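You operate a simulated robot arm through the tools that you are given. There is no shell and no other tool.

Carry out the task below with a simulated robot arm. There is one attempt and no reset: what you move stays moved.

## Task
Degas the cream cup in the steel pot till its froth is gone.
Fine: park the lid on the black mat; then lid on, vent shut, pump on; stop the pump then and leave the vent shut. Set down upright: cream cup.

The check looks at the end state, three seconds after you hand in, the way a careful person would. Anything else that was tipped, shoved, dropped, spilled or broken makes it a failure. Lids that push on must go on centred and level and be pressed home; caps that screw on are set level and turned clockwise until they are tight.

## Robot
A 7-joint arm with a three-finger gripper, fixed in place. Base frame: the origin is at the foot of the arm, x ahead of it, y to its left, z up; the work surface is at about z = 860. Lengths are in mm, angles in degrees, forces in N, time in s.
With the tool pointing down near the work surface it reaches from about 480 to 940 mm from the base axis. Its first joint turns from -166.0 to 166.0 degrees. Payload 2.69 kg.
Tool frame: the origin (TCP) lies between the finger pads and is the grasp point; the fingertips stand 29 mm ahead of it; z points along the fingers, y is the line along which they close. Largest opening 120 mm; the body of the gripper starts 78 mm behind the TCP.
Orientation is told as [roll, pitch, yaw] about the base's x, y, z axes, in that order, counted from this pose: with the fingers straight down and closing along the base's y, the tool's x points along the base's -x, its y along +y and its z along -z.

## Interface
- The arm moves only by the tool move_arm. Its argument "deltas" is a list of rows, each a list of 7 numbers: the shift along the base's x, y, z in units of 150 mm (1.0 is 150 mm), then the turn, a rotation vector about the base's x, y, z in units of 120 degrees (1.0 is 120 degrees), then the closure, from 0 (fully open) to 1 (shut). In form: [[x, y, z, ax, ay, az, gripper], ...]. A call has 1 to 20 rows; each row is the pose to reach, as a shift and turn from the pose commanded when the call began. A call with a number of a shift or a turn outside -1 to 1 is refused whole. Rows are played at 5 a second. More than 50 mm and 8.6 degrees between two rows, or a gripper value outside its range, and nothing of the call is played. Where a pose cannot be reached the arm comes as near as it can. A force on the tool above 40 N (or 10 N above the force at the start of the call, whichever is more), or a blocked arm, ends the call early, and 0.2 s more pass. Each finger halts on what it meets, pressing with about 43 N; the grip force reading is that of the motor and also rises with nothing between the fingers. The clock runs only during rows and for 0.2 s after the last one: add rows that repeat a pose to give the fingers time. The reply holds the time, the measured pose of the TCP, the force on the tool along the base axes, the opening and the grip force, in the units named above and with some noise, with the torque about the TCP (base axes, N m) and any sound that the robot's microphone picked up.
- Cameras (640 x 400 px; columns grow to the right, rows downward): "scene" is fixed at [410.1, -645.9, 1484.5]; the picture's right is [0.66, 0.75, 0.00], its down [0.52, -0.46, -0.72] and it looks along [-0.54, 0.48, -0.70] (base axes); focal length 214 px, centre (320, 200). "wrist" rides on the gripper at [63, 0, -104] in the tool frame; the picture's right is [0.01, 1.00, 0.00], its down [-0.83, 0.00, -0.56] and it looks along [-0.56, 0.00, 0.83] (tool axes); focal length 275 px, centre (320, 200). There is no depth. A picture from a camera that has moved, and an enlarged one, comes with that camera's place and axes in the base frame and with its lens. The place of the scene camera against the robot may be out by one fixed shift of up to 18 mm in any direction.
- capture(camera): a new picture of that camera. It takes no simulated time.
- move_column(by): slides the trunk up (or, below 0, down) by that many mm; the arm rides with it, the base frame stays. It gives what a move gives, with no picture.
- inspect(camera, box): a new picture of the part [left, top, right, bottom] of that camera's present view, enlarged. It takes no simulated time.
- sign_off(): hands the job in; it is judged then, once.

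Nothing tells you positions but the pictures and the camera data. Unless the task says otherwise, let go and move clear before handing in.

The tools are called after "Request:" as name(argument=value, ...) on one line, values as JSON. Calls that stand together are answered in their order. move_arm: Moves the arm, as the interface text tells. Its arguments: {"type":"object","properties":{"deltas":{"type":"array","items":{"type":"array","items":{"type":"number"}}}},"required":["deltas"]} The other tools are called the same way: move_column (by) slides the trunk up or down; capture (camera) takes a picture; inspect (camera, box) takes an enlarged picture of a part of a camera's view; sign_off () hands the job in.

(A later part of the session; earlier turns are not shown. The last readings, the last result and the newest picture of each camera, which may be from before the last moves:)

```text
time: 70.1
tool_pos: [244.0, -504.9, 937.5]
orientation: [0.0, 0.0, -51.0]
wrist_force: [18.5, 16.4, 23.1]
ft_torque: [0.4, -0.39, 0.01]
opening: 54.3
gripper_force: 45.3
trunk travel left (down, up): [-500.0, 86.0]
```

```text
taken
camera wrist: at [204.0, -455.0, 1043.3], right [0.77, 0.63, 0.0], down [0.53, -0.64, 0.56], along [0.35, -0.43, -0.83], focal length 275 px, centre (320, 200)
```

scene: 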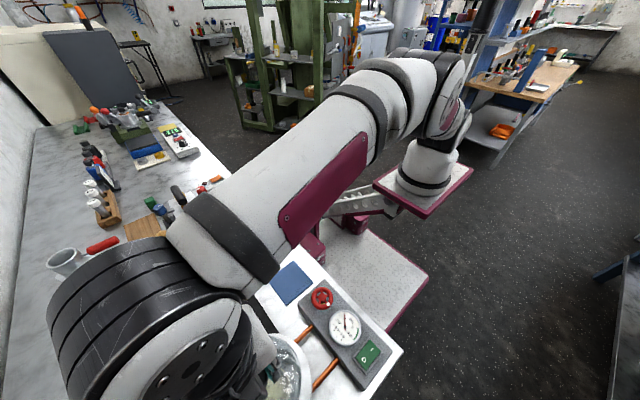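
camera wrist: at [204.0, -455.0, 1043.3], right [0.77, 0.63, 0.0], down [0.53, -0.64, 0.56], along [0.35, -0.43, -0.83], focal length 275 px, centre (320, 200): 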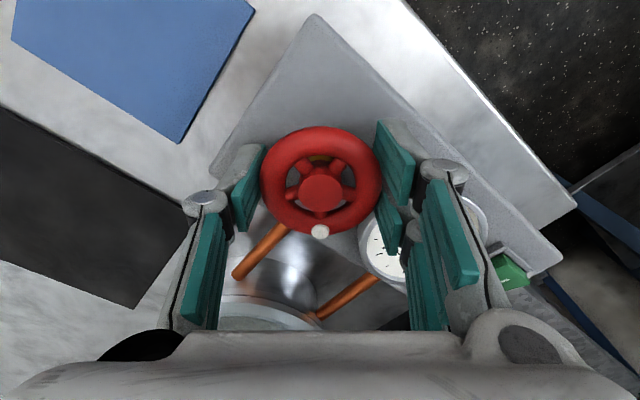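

The grip axis is a little off the wheel axis, so side force is building. I'll shift the tool about 2.5 mm to relieve it before going on.

Request:
move_arm(deltas=[[0.006, 0.005, 0.006, 0, 0, 0, 0.65], [0.012, 0.01, 0.012, 0, 0, 0, 0.65], [0.012, 0.01, 0.012, 0, 0, 0, 0.65]])

```text
time: 70.9
tool_pos: [244.0, -504.7, 939.2]
orientation: [-0.2, 0.1, -51.1]
wrist_force: [10.5, -2.3, -24.9]
ft_torque: [-0.77, -0.54, -0.03]
opening: 54.1
gripper_force: 45.2
trunk travel left (down, up): [-500.0, 86.0]
```

Request:
move_arm(deltas=[[0.004, -0.001, -0.006, 0, 0, 0, 0.65], [0.004, -0.001, -0.006, 0, 0, -0.03, 0.65], [0.004, -0.001, -0.006, 0, 0, -0.09, 0.65], [0.004, -0.001, -0.006, 0, 0, -0.15, 0.65], [0.004, -0.001, -0.006, 0, 0, -0.15, 0.65]])

Request:
capture(camera="wrist")

```text
time: 72.1
tool_pos: [243.7, -499.3, 939.3]
orientation: [0.0, 0.5, -69.3]
wrist_force: [-11.7, 29.8, -1.2]
ft_torque: [1.03, 0.47, 0.04]
opening: 53.5
gripper_force: 44.4
trunk travel left (down, up): [-500.0, 86.0]
```

```text
taken
camera wrist: at [220.5, -441.0, 1044.3], right [0.93, 0.36, 0.0], down [0.3, -0.78, 0.55], along [0.2, -0.51, -0.84], focal length 275 px, centre (320, 200)
```

wrist: 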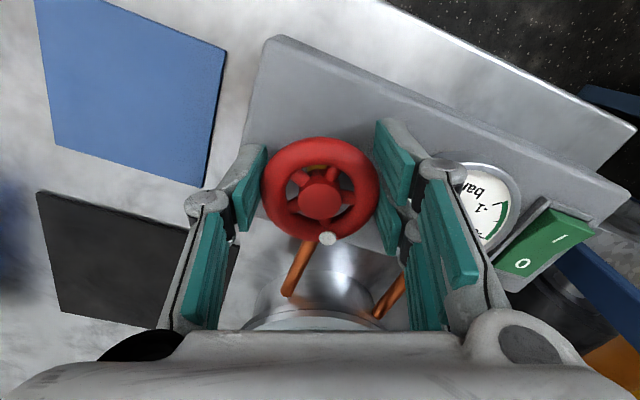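

The gripper has now turned further than the wheel, since the dot lags by about 8°, and the wheel resists. That suggests it has reached its stop. I'll release and rise to look.

Request:
move_arm(deltas=[[0, 0.01, 0, 0, 0, 0, 0.5], [0, 0.01, 0, 0, 0, 0, 0.45], [0, 0.01, 0.02, 0, 0, 0, 0.45], [0, 0.01, 0.12, 0, 0, 0, 0.45], [0, 0.01, 0.35, 0, 0, 0, 0.45], [0, 0.01, 0.55, 0, 0, 0, 0.45], [0, 0.01, 0.55, 0, 0, 0, 0.45]])

Request:
capture(camera="wrist")

Request:
inspect(camera="scene", box=[250, 260, 390, 360])

```text
time: 73.7
tool_pos: [243.6, -502.0, 1022.2]
orientation: [-0.1, 0.0, -68.8]
wrist_force: [-0.2, -1.0, 0.1]
ft_torque: [0.02, 0.0, 0.0]
opening: 66.0
gripper_force: 0.1
trunk travel left (down, up): [-500.0, 86.0]
```

```text
taken
camera wrist: at [221.0, -444.2, 1126.5], right [0.93, 0.36, 0.0], down [0.3, -0.77, 0.56], along [0.2, -0.52, -0.83], focal length 275 px, centre (320, 200)
```

wrist: 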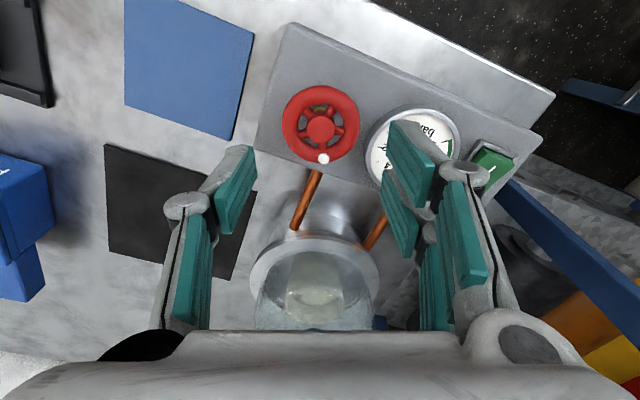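

```text
4.00 times, centred on (320, 310) of scene
camera zoom: at [410.1, -645.9, 1484.5], right [0.66, 0.75, 0.0], down [0.52, -0.46, -0.72], along [-0.54, 0.48, -0.7], focal length 858 px, centre (320, -240)
```

zoom: 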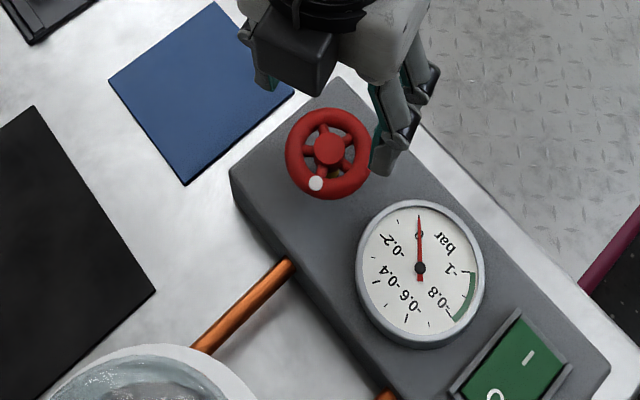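

Request:
inspect(camera="wrist", box=[260, 70, 380, 180])

```text
3.64 times, centred on (320, 125) of wrist
camera zoom: at [221.0, -444.2, 1126.5], right [0.93, 0.36, 0.0], down [0.3, -0.77, 0.56], along [0.2, -0.52, -0.83], focal length 1001 px, centre (320, 473)
```

zoom: 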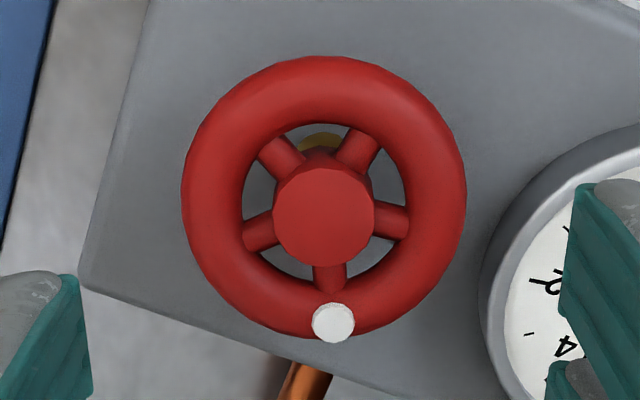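

The dot has moved about 62° clockwise. To be sure this is the end stop and not a slip, I'll rotate back above the wheel, grip again centred, and try turning further.

Request:
move_arm(deltas=[[0, 0, 0, 0, 0, 0.065, 0.4], [0, 0, 0, 0, 0, 0.13, 0.4], [0, 0, 0, 0, 0, 0.195, 0.4], [0, 0, 0, 0, 0, 0.26, 0.4], [0, 0, 0, 0, 0, 0.325, 0.4], [0, 0, 0, 0, 0, 0.39, 0.4], [0, 0, 0, 0, 0, 0.455, 0.4], [0, 0, 0, 0, 0, 0.52, 0.4], [0.01, -0.02, 0, 0, 0, 0.575, 0.4], [0.01, -0.02, 0, 0, 0, 0.62, 0.4], [0.01, -0.02, 0, 0, 0, 0.62, 0.4]])

Request:
inspect(camera="wrist", box=[240, 60, 400, 200])

```text
time: 76.1
tool_pos: [246.1, -504.9, 1024.2]
orientation: [-0.2, 0.1, 5.5]
wrist_force: [0.0, 0.2, 0.0]
ft_torque: [-0.01, -0.01, -0.01]
opening: 72.4
gripper_force: 0.0
trunk travel left (down, up): [-500.0, 86.0]
```

```text
2.86 times, centred on (320, 130) of wrist
camera zoom: at [182.8, -511.0, 1127.4], right [-0.1, 0.99, 0.0], down [0.83, 0.08, 0.56], along [0.55, 0.05, -0.83], focal length 786 px, centre (320, 400)
```

zoom: 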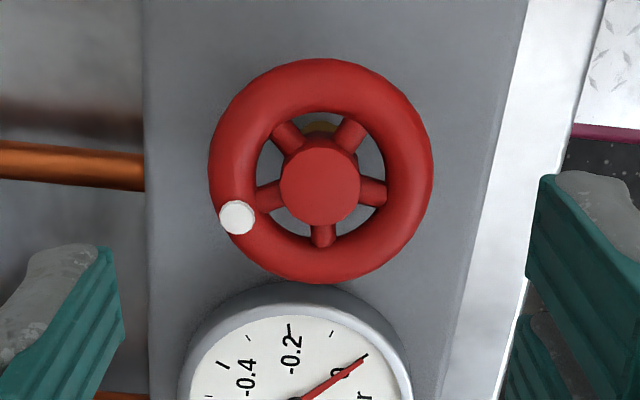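

Request:
move_arm(deltas=[[0, 0, -0.2, 0, 0, 0, 0.4], [0, 0, -0.4, 0, 0, 0, 0.4], [0, 0, -0.55, 0, 0, 0, 0.4], [0, 0, -0.59, 0, 0, 0, 0.4], [0, 0, -0.59, 0, 0, 0, 0.5], [0, 0, -0.59, 0, 0, 0, 0.55], [0, 0, -0.59, 0, 0, 0, 0.65], [0, 0, -0.59, 0, 0, 0, 0.65]])

Request:
capture(camera="wrist")

```text
time: 77.9
tool_pos: [247.5, -504.1, 933.4]
orientation: [0.1, 0.0, 5.5]
wrist_force: [-0.3, 7.1, -1.8]
ft_torque: [0.18, -0.07, -0.05]
opening: 53.7
gripper_force: 45.2
trunk travel left (down, up): [-500.0, 86.0]
```

```text
taken
camera wrist: at [184.4, -511.1, 1038.5], right [-0.1, 0.99, 0.0], down [0.83, 0.08, 0.56], along [0.55, 0.06, -0.83], focal length 275 px, centre (320, 200)
```

wrist: 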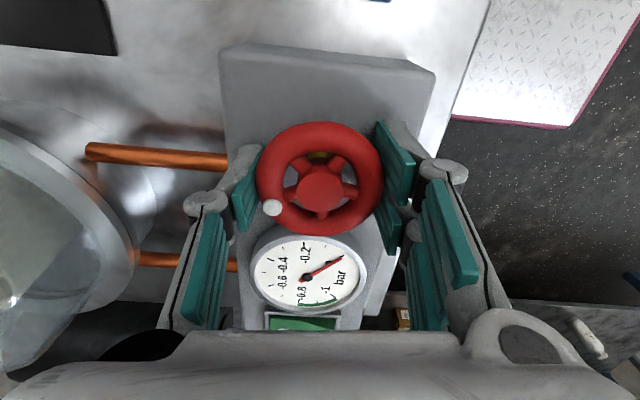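

Gripped again. I'll try turning further clockwise in small steps.

Request:
move_arm(deltas=[[0, 0.004, 0, 0, 0, -0.04, 0.65], [0, 0.004, 0, 0, 0, -0.08, 0.65], [0, 0.004, 0, 0, 0, -0.08, 0.65]])

Request:
capture(camera="wrist")

```text
time: 78.7
tool_pos: [246.7, -505.3, 934.6]
orientation: [-0.2, 0.0, -4.2]
wrist_force: [1.3, 4.8, 2.3]
ft_torque: [0.21, 0.41, -0.04]
opening: 53.9
gripper_force: 45.0
trunk travel left (down, up): [-500.0, 86.0]
```

```text
taken
camera wrist: at [184.1, -500.5, 1038.5], right [0.07, 1.0, 0.0], down [0.83, -0.06, 0.56], along [0.55, -0.04, -0.83], focal length 275 px, centre (320, 200)
```

wrist: 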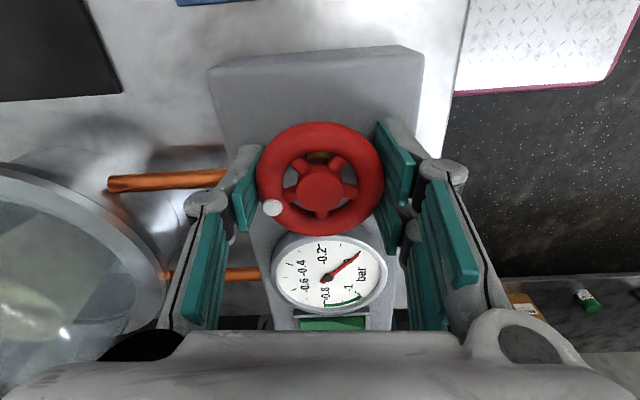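

The wheel turned along freely, so it isn't at the stop yet. I'll keep turning in steps and watch the forces.

Request:
move_arm(deltas=[[0.001, 0.003, -0.001, 0, 0, -0.05, 0.65], [0.001, 0.003, -0.001, 0, 0, -0.1, 0.65], [0.001, 0.003, -0.001, 0, 0, -0.15, 0.65], [0.001, 0.003, -0.001, 0, 0, -0.15, 0.65]])

Request:
capture(camera="wrist")

```text
time: 79.7
tool_pos: [245.7, -504.7, 934.6]
orientation: [-0.2, 0.0, -22.2]
wrist_force: [5.5, -1.6, 10.2]
ft_torque: [0.3, 0.07, 0.06]
opening: 53.6
gripper_force: 44.8
trunk travel left (down, up): [-500.0, 86.0]
```

```text
taken
camera wrist: at [188.2, -481.5, 1038.5], right [0.37, 0.93, 0.0], down [0.77, -0.31, 0.56], along [0.51, -0.21, -0.83], focal length 275 px, centre (320, 200)
```

wrist: 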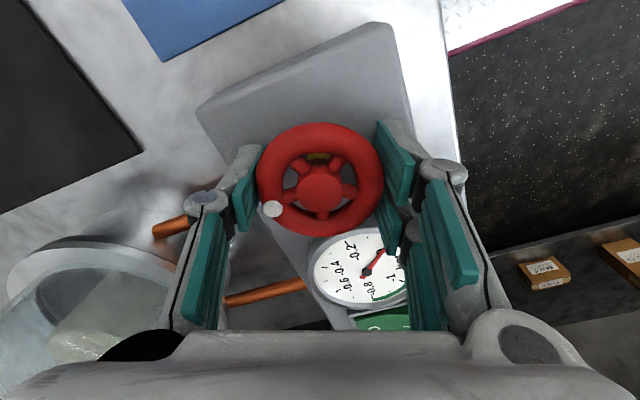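

Request:
move_arm(deltas=[[0.005, -0.001, 0.002, 0, 0, -0.05, 0.65], [0.005, -0.001, 0.002, 0, 0, -0.1, 0.65], [0.005, -0.001, 0.002, 0, 0, -0.15, 0.65], [0.005, -0.001, 0.002, 0, 0, -0.15, 0.65]])

Request:
capture(camera="wrist")

```text
time: 80.7
tool_pos: [244.7, -505.5, 934.4]
orientation: [-0.2, 0.1, -40.3]
wrist_force: [-13.6, -9.8, -0.9]
ft_torque: [0.25, 0.77, 0.63]
opening: 53.7
gripper_force: 44.6
trunk travel left (down, up): [-500.0, 86.0]
```

```text
taken
camera wrist: at [197.0, -464.5, 1038.4], right [0.64, 0.77, 0.0], down [0.64, -0.53, 0.55], along [0.42, -0.36, -0.83], focal length 275 px, centre (320, 200)
```

wrist: 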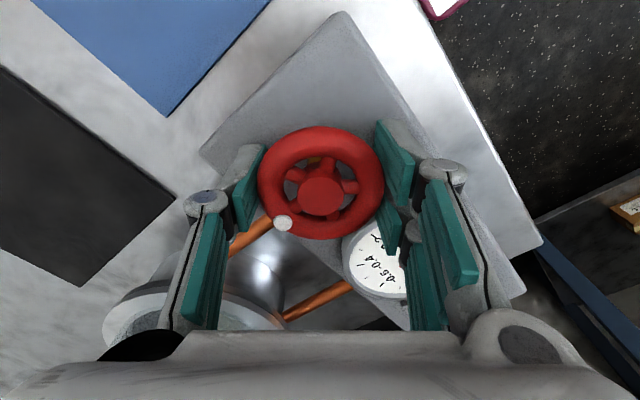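

Now the torque rose to 0.63 N·m and the gripper slipped past the wheel while the dot stayed put, so the stop is reached at about 90°. I'll open in place and lift off to check.

Request:
move_arm(deltas=[[0, 0, 0, 0, 0, 0, 0.5], [0, 0, 0, 0, 0, 0, 0.43], [0, 0, 0, 0, 0, 0, 0.4], [0, 0, 0.1, 0, 0, 0, 0.4], [0, 0, 0.35, 0, 0, 0, 0.4], [0, 0, 0.6, 0, 0, 0, 0.4], [0, 0, 0.6, 0, 0, 0, 0.4]])

Request:
inspect(camera="wrist", box=[240, 60, 400, 200])

Request:
inspect(camera="scene", box=[250, 260, 390, 360])

```text
time: 82.3
tool_pos: [247.6, -503.5, 1024.1]
orientation: [-0.1, 0.0, -40.0]
wrist_force: [-0.1, 0.0, -0.4]
ft_torque: [0.01, 0.01, 0.0]
opening: 71.9
gripper_force: 0.1
trunk travel left (down, up): [-500.0, 86.0]
```

```text
2.86 times, centred on (320, 130) of wrist
camera zoom: at [199.5, -462.0, 1129.0], right [0.64, 0.77, 0.0], down [0.64, -0.53, 0.56], along [0.42, -0.36, -0.83], focal length 786 px, centre (320, 400)
```

zoom: 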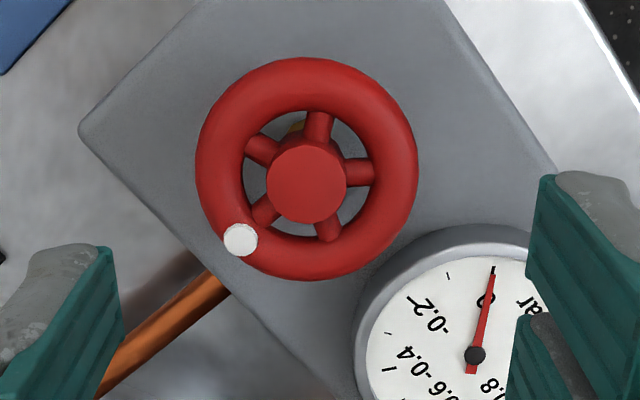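

```text
4.00 times, centred on (320, 310) of scene
camera zoom: at [410.1, -645.9, 1484.5], right [0.66, 0.75, 0.0], down [0.52, -0.46, -0.72], along [-0.54, 0.48, -0.7], focal length 858 px, centre (320, -240)
```

zoom: 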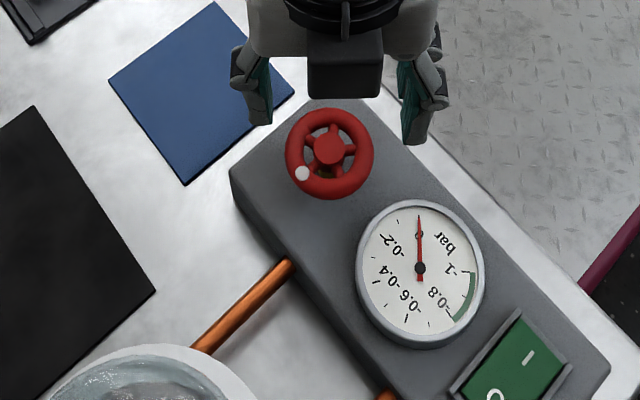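

The dot now points about 90° clockwise from where it started. I'll make one more centred check turn to confirm the stop before starting the pump.

Request:
move_arm(deltas=[[0, 0, 0, 0, 0, 0.06, 0.4], [0, 0, 0, 0, 0, 0.12, 0.4], [0, 0, 0, 0, 0, 0.18, 0.4], [0, 0, 0, 0, 0, 0.24, 0.4], [0, 0, 0, 0, 0, 0.3, 0.4], [0, 0, 0, 0, 0, 0.33, 0.4], [0, 0, -0.2, 0, 0, 0.33, 0.4], [0, 0, -0.4, 0, 0, 0.33, 0.4], [0, 0, -0.55, 0, 0, 0.33, 0.4], [0, 0, -0.59, 0, 0, 0.33, 0.4], [0, 0, -0.59, 0, 0, 0.33, 0.4]])

Request:
capture(camera="wrist")

```text
time: 84.7
tool_pos: [247.5, -502.7, 935.0]
orientation: [-0.1, 0.0, -0.4]
wrist_force: [-0.1, 0.1, 0.4]
ft_torque: [0.01, 0.01, -0.03]
opening: 71.9
gripper_force: 0.1
trunk travel left (down, up): [-500.0, 86.0]
```

```text
taken
camera wrist: at [184.6, -503.7, 1039.7], right [0.0, 1.0, 0.0], down [0.83, 0.0, 0.56], along [0.56, 0.0, -0.83], focal length 275 px, centre (320, 200)
```

wrist: 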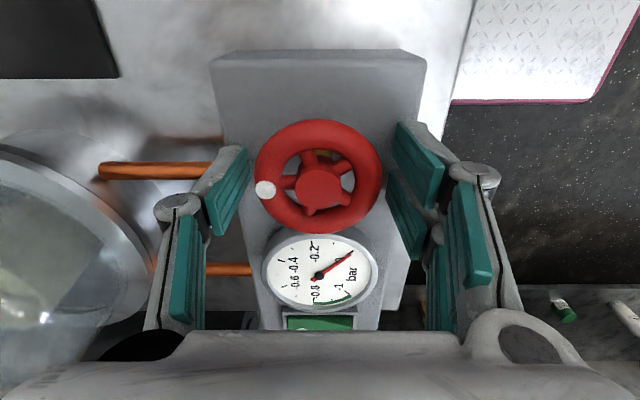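

Request:
move_arm(deltas=[[-0.005, -0.008, 0, 0, 0, 0, 0.4], [-0.005, -0.008, 0, 0, 0, 0, 0.5], [-0.005, -0.008, 0, 0, 0, 0, 0.55], [-0.005, -0.008, 0, 0, 0, 0, 0.65], [-0.005, -0.008, 0, 0, 0, 0, 0.65]])

Request:
move_arm(deltas=[[0, 0, 0, 0, 0, -0.03, 0.65], [0, 0, 0, 0, 0, -0.06, 0.65], [0, 0, 0, 0, 0, -0.06, 0.65]])

Request:
capture(camera="wrist")

```text
time: 85.9
tool_pos: [246.4, -505.0, 935.1]
orientation: [-0.1, 0.0, -0.5]
wrist_force: [-0.2, 3.2, 1.5]
ft_torque: [0.13, -0.12, -0.01]
opening: 53.3
gripper_force: 45.0
trunk travel left (down, up): [-500.0, 86.0]
```

```text
time: 86.7
tool_pos: [246.5, -506.4, 934.9]
orientation: [-0.2, 0.0, -7.8]
wrist_force: [-3.5, 1.3, 3.2]
ft_torque: [0.06, 0.35, 0.81]
opening: 53.5
gripper_force: 45.0
trunk travel left (down, up): [-500.0, 86.0]
```

```text
taken
camera wrist: at [183.9, -496.9, 1039.8], right [0.13, 0.99, 0.0], down [0.82, -0.11, 0.56], along [0.55, -0.07, -0.83], focal length 275 px, centre (320, 200)
```

wrist: 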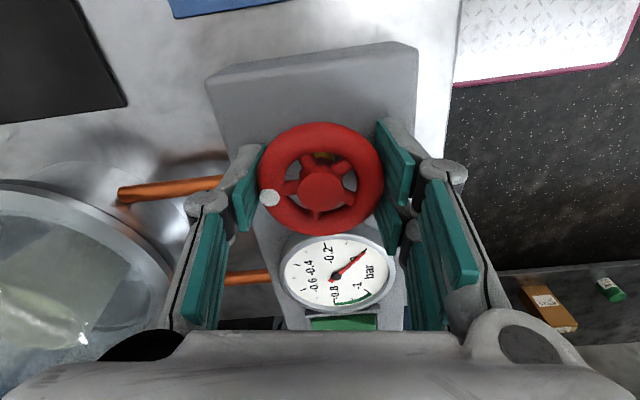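

The torque reached 0.81 N·m within a few degrees, with little side force. The vent is shut on its stop. I'll release, rise and move over the pump switch.

Request:
move_arm(deltas=[[0, 0, 0, 0, 0, 0, 0.5], [0, 0, 0, 0, 0, 0, 0.43], [0, 0, 0, 0, 0, 0, 0.4], [0, 0, 0.1, 0, 0, 0, 0.4], [0, 0, 0.35, 0, 0, 0, 0.5], [0, 0, 0.65, 0, 0, 0.03, 0.7], [0, 0, 0.85, 0, 0, 0.065, 0.9], [0, 0, 0.85, 0, 0, 0.065, 1.0]])

Request:
capture(camera="wrist")

Request:
inspect(camera="wrist", box=[250, 90, 410, 250])

```text
time: 88.5
tool_pos: [247.1, -503.9, 1064.1]
orientation: [-0.1, 0.1, 0.1]
wrist_force: [-0.2, 0.0, 0.3]
ft_torque: [0.0, 0.01, -0.02]
opening: 0.0
gripper_force: 28.6
trunk travel left (down, up): [-500.0, 86.0]
```

```text
taken
camera wrist: at [183.4, -505.1, 1167.9], right [-0.01, 1.0, 0.0], down [0.83, 0.01, 0.56], along [0.56, 0.0, -0.83], focal length 275 px, centre (320, 200)
```

wrist: 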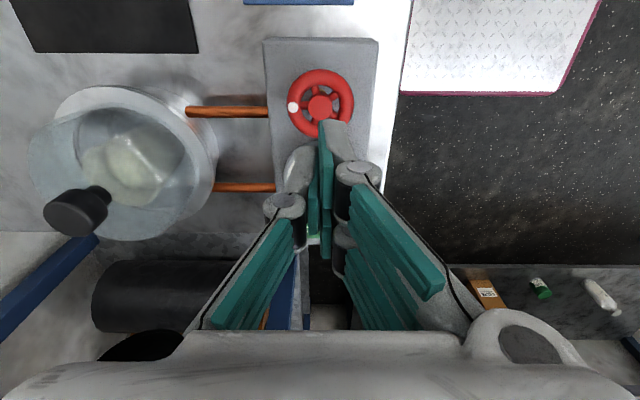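

```text
2.50 times, centred on (330, 170) of wrist
camera zoom: at [183.4, -505.1, 1167.9], right [-0.01, 1.0, 0.0], down [0.83, 0.01, 0.56], along [0.56, 0.0, -0.83], focal length 688 px, centre (295, 275)
```

zoom: 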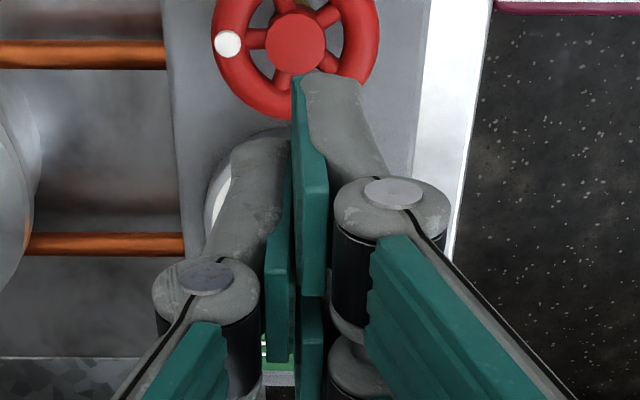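

The fingers hide the switch, so I place it from the scene view: centre about (396, -505), the I side at y of about -491 and the O side at about -518. I'll go above the I side with the fingers closed.

Request:
move_arm(deltas=[[0.25, 0.03, 0, 0, 0, 0, 1.0], [0.5, 0.06, 0, 0, 0, 0, 1.0], [0.75, 0.085, 0, 0, 0, 0, 1.0], [0.99, 0.085, -0.1, 0, 0, 0, 1.0], [0.99, 0.085, -0.3, 0, 0, 0, 1.0], [0.99, 0.085, -0.3, 0, 0, 0, 1.0]])

Request:
capture(camera="wrist")

Request:
inspect(camera="scene", box=[280, 280, 420, 390])

```text
time: 89.9
tool_pos: [394.5, -491.5, 1019.6]
orientation: [0.0, 0.1, 0.1]
wrist_force: [0.6, -1.1, 0.7]
ft_torque: [-0.01, 0.04, 0.02]
opening: 0.0
gripper_force: 28.7
trunk travel left (down, up): [-500.0, 86.0]
```

```text
taken
camera wrist: at [331.9, -491.3, 1122.8], right [-0.01, 1.0, 0.0], down [0.83, 0.01, 0.56], along [0.56, 0.0, -0.83], focal length 275 px, centre (320, 200)
```

wrist: 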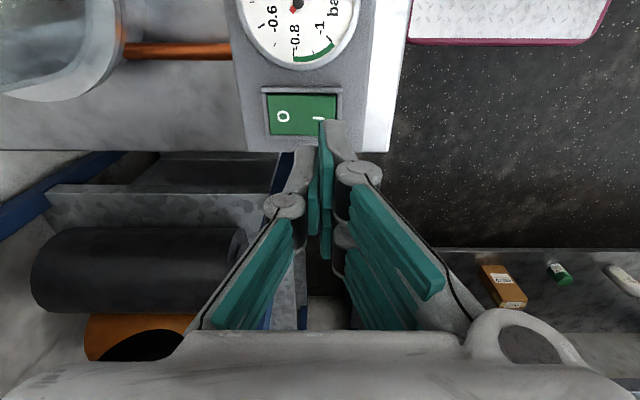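

```text
3.64 times, centred on (350, 335) of scene
camera zoom: at [410.1, -645.9, 1484.5], right [0.66, 0.75, 0.0], down [0.52, -0.46, -0.72], along [-0.54, 0.48, -0.7], focal length 780 px, centre (211, -291)
```

zoom: 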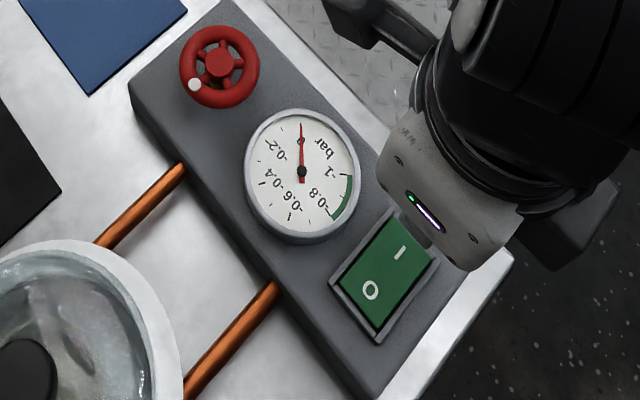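

The I mark is about (397, -493). I'll shift 2 mm and descend, then press in small steps until it clicks.

Request:
move_arm(deltas=[[0.015, 0, -0.15, 0, 0, 0, 1.0], [0.015, 0, -0.3, 0, 0, 0, 1.0], [0.015, 0, -0.42, 0, 0, 0, 1.0], [0.015, 0, -0.48, 0, 0, 0, 1.0], [0.015, 0, -0.48, 0, 0, 0, 1.0]])

Request:
inspect(camera="wrist", box=[230, 80, 410, 260])

Request:
inspect(camera="scene", box=[300, 290, 420, 390])

```text
time: 91.1
tool_pos: [397.6, -491.0, 946.6]
orientation: [-0.1, 0.1, 0.1]
wrist_force: [-0.1, -0.1, 0.9]
ft_torque: [-0.01, 0.0, -0.01]
opening: 0.0
gripper_force: 28.4
trunk travel left (down, up): [-500.0, 86.0]
```

```text
2.22 times, centred on (320, 170) of wrist
camera zoom: at [334.3, -491.8, 1050.9], right [-0.01, 1.0, 0.0], down [0.83, 0.01, 0.56], along [0.56, 0.0, -0.83], focal length 612 px, centre (320, 267)
```

zoom: 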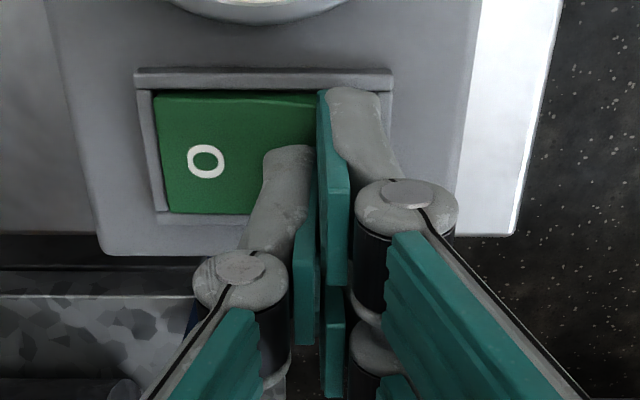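

```text
4.00 times, centred on (360, 340) of scene
camera zoom: at [410.1, -645.9, 1484.5], right [0.66, 0.75, 0.0], down [0.52, -0.46, -0.72], along [-0.54, 0.48, -0.7], focal length 858 px, centre (160, -360)
```

zoom: 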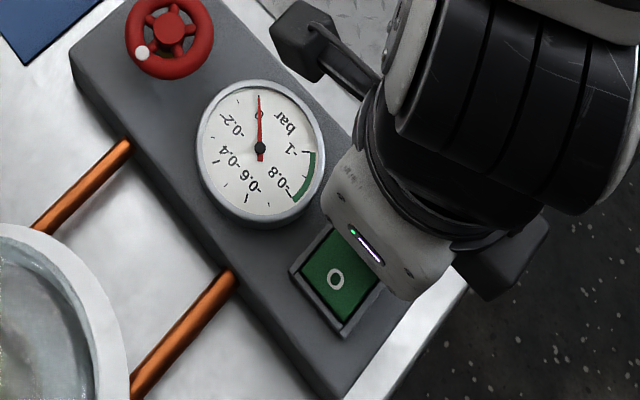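

Request:
move_arm(deltas=[[0, 0, -0.02, 0, 0, 0, 1.0], [0, 0, -0.04, 0, 0, 0, 1.0], [0, 0, -0.04, 0, 0, 0, 1.0]])

Request:
move_arm(deltas=[[0, 0, -0.01, 0, 0, 0, 1.0], [0, 0, -0.02, 0, 0, 0, 1.0], [0, 0, -0.02, 0, 0, 0, 1.0]])

```text
time: 91.9
tool_pos: [397.4, -491.3, 942.4]
orientation: [-0.2, 0.0, 0.0]
wrist_force: [-1.5, 4.4, 17.6]
ft_torque: [0.0, 0.0, -0.03]
opening: 0.0
gripper_force: 29.2
trunk travel left (down, up): [-500.0, 86.0]
```

```text
time: 92.4
tool_pos: [397.9, -492.9, 940.3]
orientation: [-0.3, 0.0, 0.1]
wrist_force: [-6.0, 11.0, 18.9]
ft_torque: [0.12, 0.12, -0.06]
opening: 0.0
gripper_force: 28.4
trunk travel left (down, up): [-500.0, 86.0]
stopped in row 2: the force on the tool passed its limit at 44 N (the readings are from after the stop); the commanded pose is now the measured one
```

Request:
inspect(camera="wrist", box=[230, 80, 410, 260])

Request:
inspect(camera="scene", box=[300, 290, 420, 390])

```text
2.22 times, centred on (320, 170) of wrist
camera zoom: at [334.4, -492.1, 1046.2], right [-0.01, 1.0, 0.0], down [0.83, 0.01, 0.56], along [0.56, 0.0, -0.83], focal length 612 px, centre (320, 267)
```

zoom: 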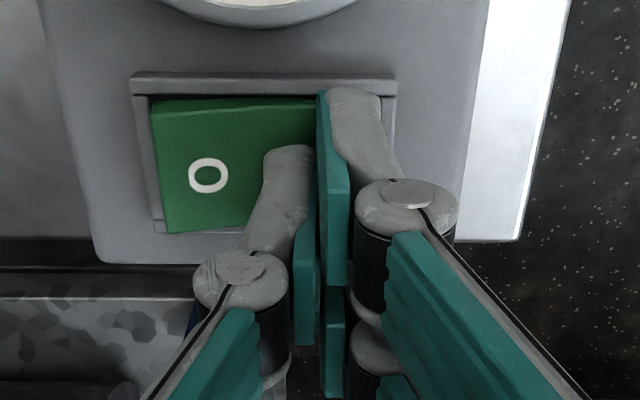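

```text
4.00 times, centred on (360, 340) of scene
camera zoom: at [410.1, -645.9, 1484.5], right [0.66, 0.75, 0.0], down [0.52, -0.46, -0.72], along [-0.54, 0.48, -0.7], focal length 858 px, centre (160, -360)
```

zoom: 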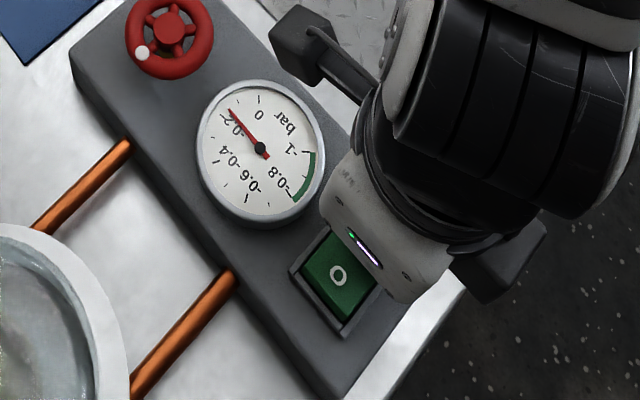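

The switch has flipped to I, with its O side raised, and the gauge is already moving to about -0.17 bar. I'll lift off slightly and watch the cup through the glass.

Request:
inspect(camera="scene", box=[220, 340, 316, 400])

Request:
move_arm(deltas=[[0, 0, 0.05, 0, 0, 0, 1.0], [0, 0, 0.2, 0, 0, 0, 1.0], [0, -0.09, 0.33, 0, 0, 0, 1.0], [0, -0.19, 0.33, 0, 0, 0, 1.0]])

Request:
inspect(camera="scene", box=[220, 340, 316, 400])

Request:
inspect(camera="scene", box=[300, 290, 420, 390])

```text
6.67 times, centred on (268, 370) of scene
camera zoom: at [410.1, -645.9, 1484.5], right [0.66, 0.75, 0.0], down [0.52, -0.46, -0.72], along [-0.54, 0.48, -0.7], focal length 1430 px, centre (667, -933)
```

zoom: 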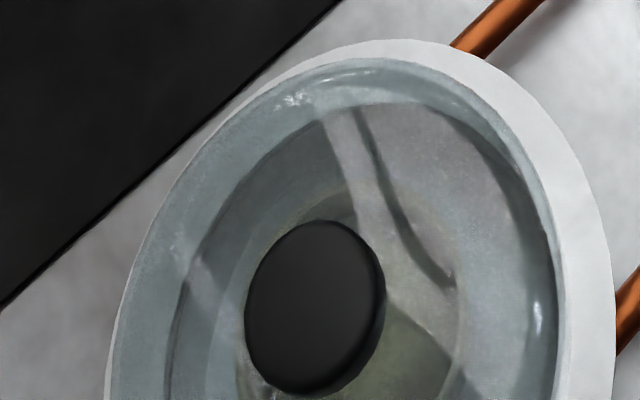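

```text
time: 93.4
tool_pos: [397.9, -521.3, 991.4]
orientation: [-0.2, 0.0, 0.2]
wrist_force: [0.1, 0.2, -0.3]
ft_torque: [-0.01, 0.0, -0.01]
opening: 0.0
gripper_force: 28.3
trunk travel left (down, up): [-500.0, 86.0]
```

```text
6.67 times, centred on (268, 370) of scene
camera zoom: at [410.1, -645.9, 1484.5], right [0.66, 0.75, 0.0], down [0.52, -0.46, -0.72], along [-0.54, 0.48, -0.7], focal length 1430 px, centre (667, -933)
```

zoom: 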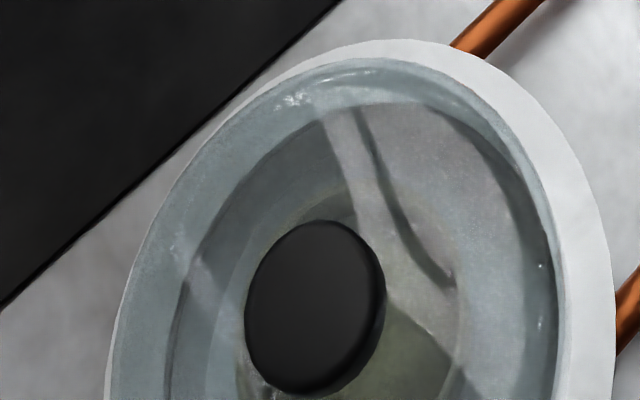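

```text
4.00 times, centred on (360, 340) of scene
camera zoom: at [410.1, -645.9, 1484.5], right [0.66, 0.75, 0.0], down [0.52, -0.46, -0.72], along [-0.54, 0.48, -0.7], focal length 858 px, centre (160, -360)
```

zoom: 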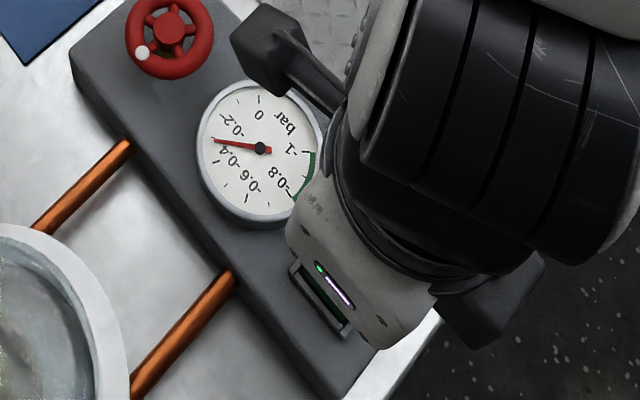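

The gauge passes -0.36 bar, but the knob hides the cup from the scene camera. I'll move the wrist camera above the lid with the fingers open to watch the froth.

Request:
move_arm(deltas=[[-0.08, -0.12, 0.25, 0, 0, 0, 0.8], [-0.2, -0.3, 0.47, 0, 0, 0, 0.5], [-0.33, -0.48, 0.65, 0, 0, 0, 0.2], [-0.46, -0.67, 0.78, 0, 0, 0, 0], [-0.6, -0.85, 0.8, 0, 0, 0, 0], [-0.7, -1.0, 0.8, 0, 0, 0, 0]])

Request:
capture(camera="wrist")

Request:
inspect(camera="wrist", box=[200, 20, 420, 200])

Request:
inspect(camera="scene", box=[300, 280, 420, 380])

```text
time: 94.8
tool_pos: [295.4, -669.6, 1111.4]
orientation: [-0.3, -0.1, 0.0]
wrist_force: [1.3, 0.3, 0.5]
ft_torque: [-0.04, 0.05, 0.01]
opening: 119.9
gripper_force: 0.0
trunk travel left (down, up): [-500.0, 86.0]
```

```text
taken
camera wrist: at [231.0, -670.6, 1215.6], right [-0.01, 1.0, 0.0], down [0.83, 0.01, 0.56], along [0.56, 0.0, -0.83], focal length 275 px, centre (320, 200)
```

wrist: 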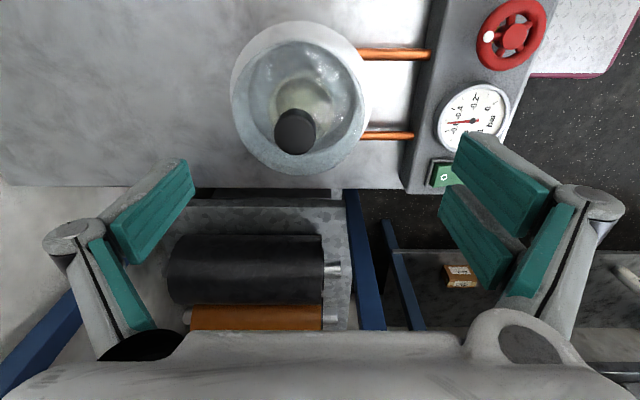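

```text
2.22 times, centred on (310, 110) of wrist
camera zoom: at [231.0, -670.6, 1215.6], right [-0.01, 1.0, 0.0], down [0.83, 0.01, 0.56], along [0.56, 0.0, -0.83], focal length 612 px, centre (342, 400)
```

zoom: 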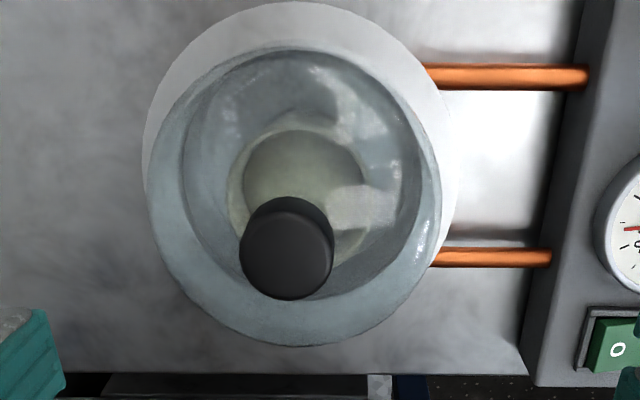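

```text
4.00 times, centred on (360, 330) of scene
camera zoom: at [410.1, -645.9, 1484.5], right [0.66, 0.75, 0.0], down [0.52, -0.46, -0.72], along [-0.54, 0.48, -0.7], focal length 858 px, centre (160, -320)
```

zoom: 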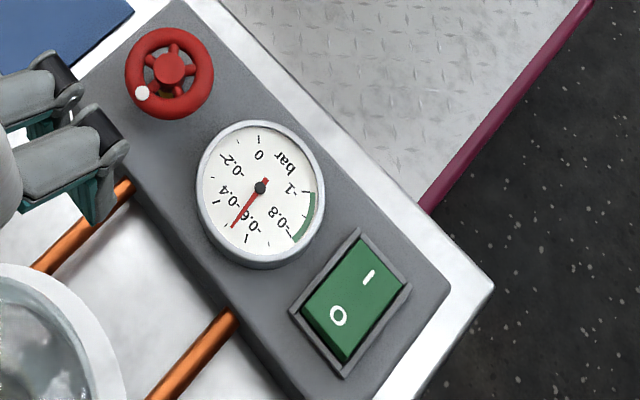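

The gauge is at about -0.5 bar and the froth is still within the cup. I'll wait in short intervals and look each time.

Request:
move_arm(deltas=[[0, 0, 0, 0, 0, 0, 0], [0, 0, 0, 0, 0, 0, 0]])

Request:
inspect(camera="wrist", box=[260, 50, 360, 150])

Request:
inspect(camera="scene", box=[300, 280, 420, 380])

```text
time: 95.4
tool_pos: [293.6, -670.9, 1110.8]
orientation: [-0.4, 0.0, 0.1]
wrist_force: [-0.3, -0.2, 0.0]
ft_torque: [-0.02, -0.01, 0.01]
opening: 119.9
gripper_force: 0.0
trunk travel left (down, up): [-500.0, 86.0]
```

```text
4.00 times, centred on (310, 100) of wrist
camera zoom: at [230.7, -670.9, 1215.5], right [-0.01, 1.0, 0.0], down [0.83, 0.01, 0.56], along [0.56, 0.0, -0.83], focal length 1101 px, centre (360, 600)
```

zoom: 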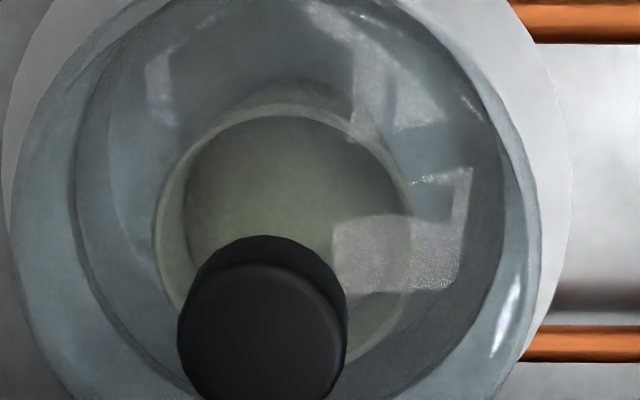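

```text
4.00 times, centred on (360, 330) of scene
camera zoom: at [410.1, -645.9, 1484.5], right [0.66, 0.75, 0.0], down [0.52, -0.46, -0.72], along [-0.54, 0.48, -0.7], focal length 858 px, centre (160, -320)
```

zoom: 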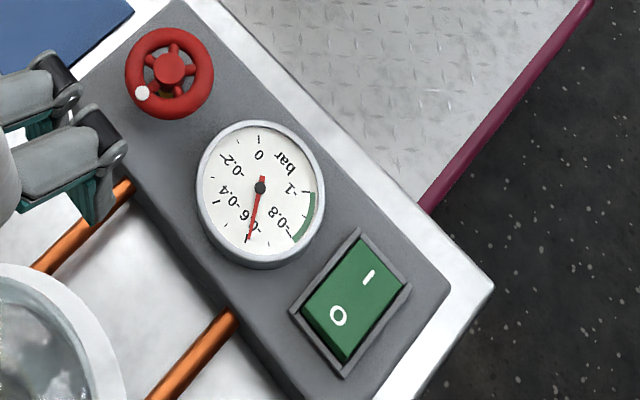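

Request:
move_arm(deltas=[[0, 0, 0, 0, 0, 0, 0], [0, 0, 0, 0, 0, 0, 0], [0, 0, 0, 0, 0, 0, 0], [0, 0, 0, 0, 0, 0, 0]])

Request:
inspect(camera="wrist", box=[260, 50, 360, 150])

Request:
inspect(camera="scene", box=[300, 280, 420, 380])

```text
time: 96.4
tool_pos: [294.3, -671.5, 1110.2]
orientation: [-0.2, -0.1, 0.2]
wrist_force: [0.5, 0.2, -1.1]
ft_torque: [0.0, -0.03, 0.0]
opening: 119.9
gripper_force: 0.1
trunk travel left (down, up): [-500.0, 86.0]
```

```text
4.00 times, centred on (310, 100) of wrist
camera zoom: at [230.8, -670.8, 1215.5], right [-0.01, 1.0, 0.0], down [0.83, 0.01, 0.56], along [0.56, 0.0, -0.83], focal length 1101 px, centre (360, 600)
```

zoom: 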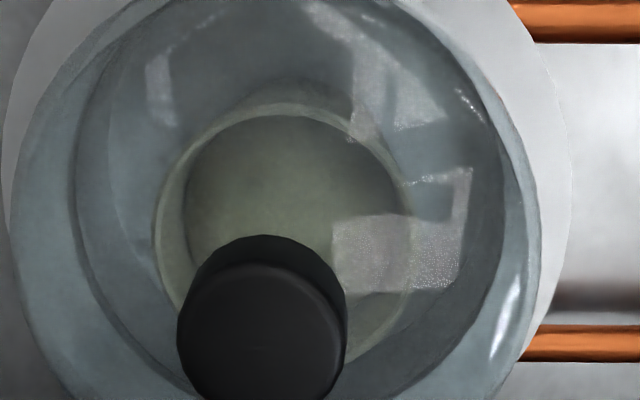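

```text
4.00 times, centred on (360, 330) of scene
camera zoom: at [410.1, -645.9, 1484.5], right [0.66, 0.75, 0.0], down [0.52, -0.46, -0.72], along [-0.54, 0.48, -0.7], focal length 858 px, centre (160, -320)
```

zoom: 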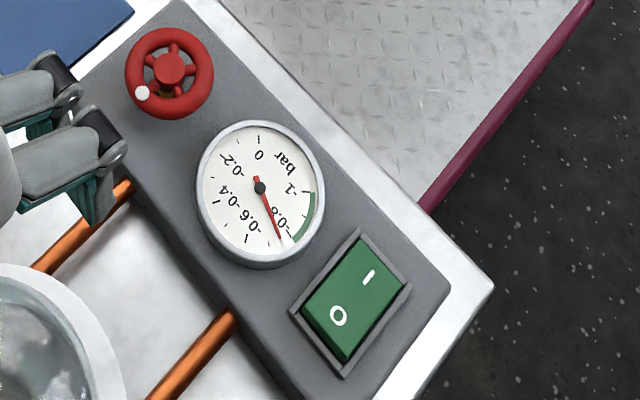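

The gauge is at about -0.75 bar, near the green zone, and nothing is overflowing. I'll keep waiting and watching.

Request:
move_arm(deltas=[[0, 0, 0, 0, 0, 0, 0], [0, 0, 0, 0, 0, 0, 0], [0, 0, 0, 0, 0, 0, 0], [0, 0, 0, 0, 0, 0, 0], [0, 0, 0, 0, 0, 0, 0]])

Request:
inspect(camera="wrist", box=[260, 50, 360, 150])

Request:
inspect(camera="scene", box=[300, 280, 420, 380])

```text
time: 97.6
tool_pos: [293.9, -670.7, 1111.1]
orientation: [-0.2, 0.0, 0.1]
wrist_force: [0.5, 0.7, -0.8]
ft_torque: [0.03, 0.03, 0.03]
opening: 119.9
gripper_force: 0.0
trunk travel left (down, up): [-500.0, 86.0]
```

```text
4.00 times, centred on (310, 100) of wrist
camera zoom: at [230.8, -670.8, 1215.5], right [-0.01, 1.0, 0.0], down [0.83, 0.01, 0.56], along [0.56, 0.0, -0.83], focal length 1101 px, centre (360, 600)
```

zoom: 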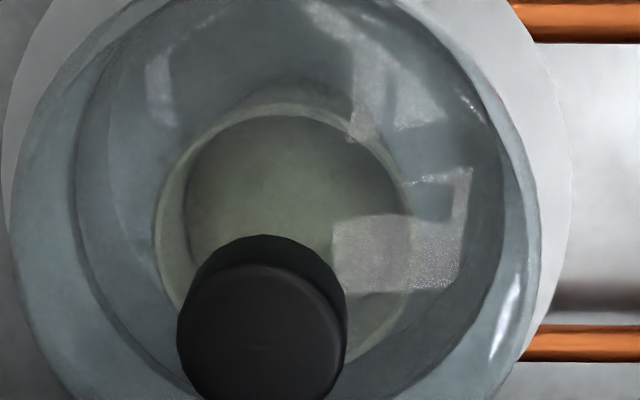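

```text
4.00 times, centred on (360, 330) of scene
camera zoom: at [410.1, -645.9, 1484.5], right [0.66, 0.75, 0.0], down [0.52, -0.46, -0.72], along [-0.54, 0.48, -0.7], focal length 858 px, centre (160, -320)
```

zoom: 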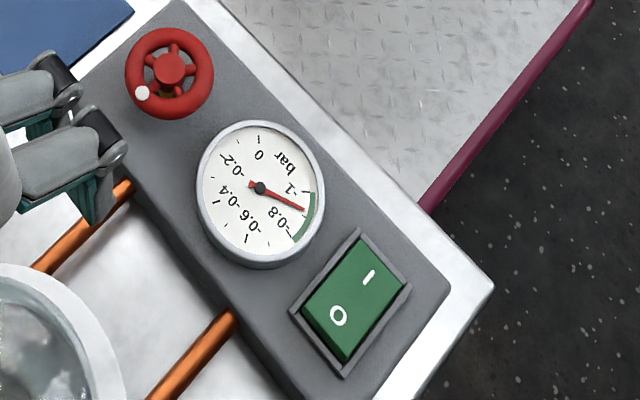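

The gauge is at about -0.92 bar, inside the green zone. I'll zoom in harder on the cup surface.

Request:
inspect(camera="wrist", box=[290, 70, 340, 120])

Request:
inspect(camera="scene", box=[250, 355, 310, 400])

```text
8.00 times, centred on (315, 95) of wrist
camera zoom: at [230.8, -670.8, 1215.5], right [-0.01, 1.0, 0.0], down [0.83, 0.01, 0.56], along [0.56, 0.0, -0.83], focal length 2202 px, centre (360, 1040)
```

zoom: 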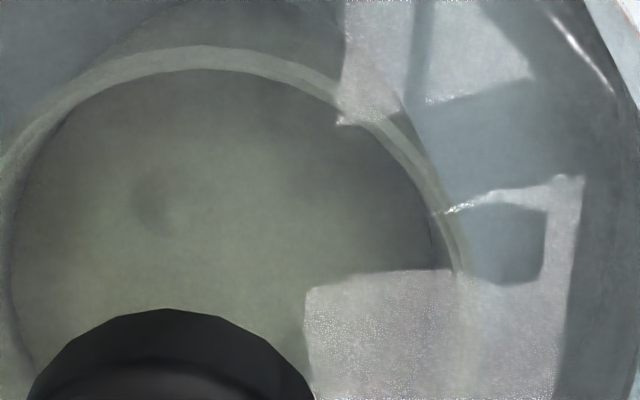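

```text
8.89 times, centred on (280, 378) of scene
camera zoom: at [410.1, -645.9, 1484.5], right [0.66, 0.75, 0.0], down [0.52, -0.46, -0.72], along [-0.54, 0.48, -0.7], focal length 1906 px, centre (676, -1378)
```

zoom: 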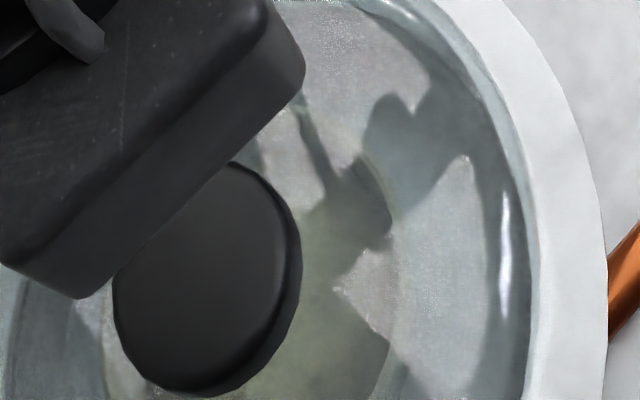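

The surface stands close under the rim, with one faint bubble visible. I'll wait and compare.

Request:
move_arm(deltas=[[0, 0, 0, 0, 0, 0, 0], [0, 0, 0, 0, 0, 0, 0], [0, 0, 0, 0, 0, 0, 0], [0, 0, 0, 0, 0, 0, 0], [0, 0, 0, 0, 0, 0, 0], [0, 0, 0, 0, 0, 0, 0], [0, 0, 0, 0, 0, 0, 0]])

Request:
inspect(camera="wrist", box=[290, 70, 340, 120])

Request:
inspect(camera="scene", box=[300, 280, 420, 380])

```text
time: 99.2
tool_pos: [293.7, -671.1, 1110.5]
orientation: [-0.3, 0.1, 0.1]
wrist_force: [-1.0, 0.4, -0.5]
ft_torque: [0.03, 0.0, -0.01]
opening: 120.1
gripper_force: 0.1
trunk travel left (down, up): [-500.0, 86.0]
```

```text
8.00 times, centred on (315, 95) of wrist
camera zoom: at [230.8, -670.8, 1215.5], right [-0.01, 1.0, 0.0], down [0.83, 0.01, 0.56], along [0.56, 0.0, -0.83], focal length 2202 px, centre (360, 1040)
```

zoom: 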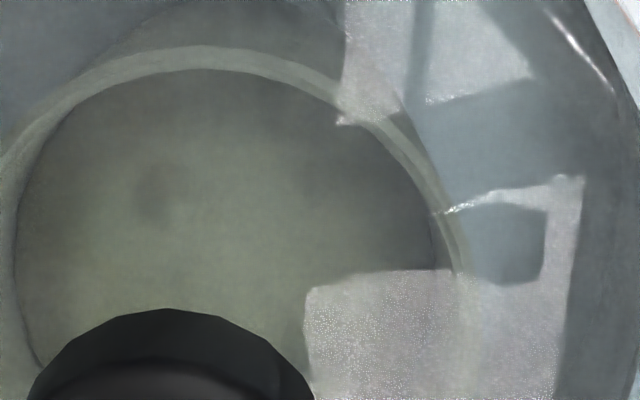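

```text
4.00 times, centred on (360, 330) of scene
camera zoom: at [410.1, -645.9, 1484.5], right [0.66, 0.75, 0.0], down [0.52, -0.46, -0.72], along [-0.54, 0.48, -0.7], focal length 858 px, centre (160, -320)
```

zoom: 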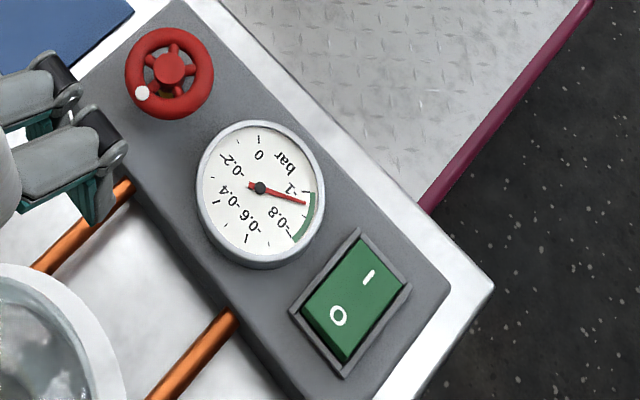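

The gauge holds at about -0.95 bar and the froth surface is slowly sinking. I'll wait longer.

Request:
move_arm(deltas=[[0, 0, 0, 0, 0, 0, 0], [0, 0, 0, 0, 0, 0, 0], [0, 0, 0, 0, 0, 0, 0], [0, 0, 0, 0, 0, 0, 0], [0, 0, 0, 0, 0, 0, 0], [0, 0, 0, 0, 0, 0, 0], [0, 0, 0, 0, 0, 0, 0], [0, 0, 0, 0, 0, 0, 0], [0, 0, 0, 0, 0, 0, 0], [0, 0, 0, 0, 0, 0, 0], [0, 0, 0, 0, 0, 0, 0], [0, 0, 0, 0, 0, 0, 0], [0, 0, 0, 0, 0, 0, 0], [0, 0, 0, 0, 0, 0, 0]])

Request:
inspect(camera="wrist", box=[290, 70, 340, 120])

Request:
inspect(camera="scene", box=[300, 280, 420, 380])

```text
time: 102.2
tool_pos: [293.0, -669.6, 1111.4]
orientation: [-0.2, 0.0, 0.1]
wrist_force: [-0.1, 0.0, -0.4]
ft_torque: [0.01, 0.01, 0.02]
opening: 120.2
gripper_force: 0.1
trunk travel left (down, up): [-500.0, 86.0]
```

```text
8.00 times, centred on (315, 95) of wrist
camera zoom: at [230.8, -670.8, 1215.5], right [-0.01, 1.0, 0.0], down [0.83, 0.01, 0.56], along [0.56, 0.0, -0.83], focal length 2202 px, centre (360, 1040)
```

zoom: 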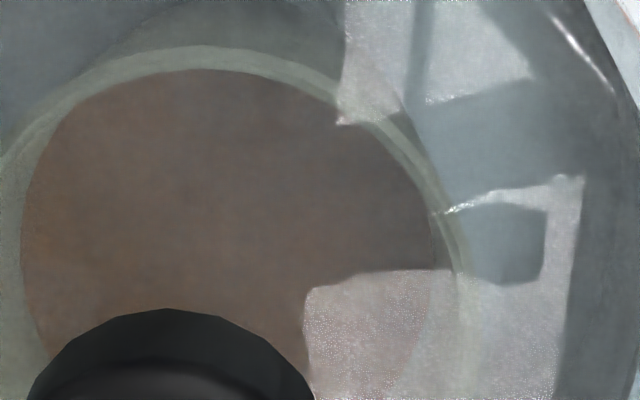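

```text
4.00 times, centred on (360, 330) of scene
camera zoom: at [410.1, -645.9, 1484.5], right [0.66, 0.75, 0.0], down [0.52, -0.46, -0.72], along [-0.54, 0.48, -0.7], focal length 858 px, centre (160, -320)
```

zoom: 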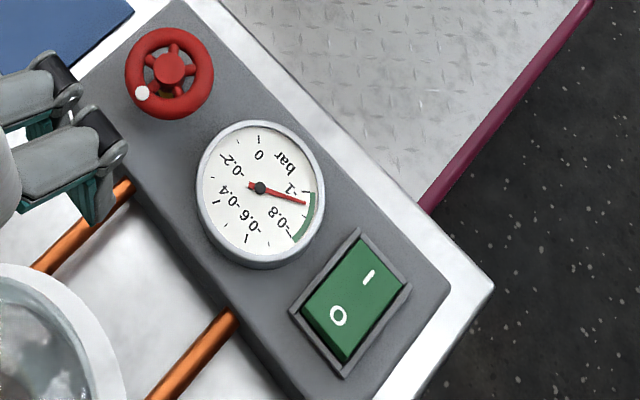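

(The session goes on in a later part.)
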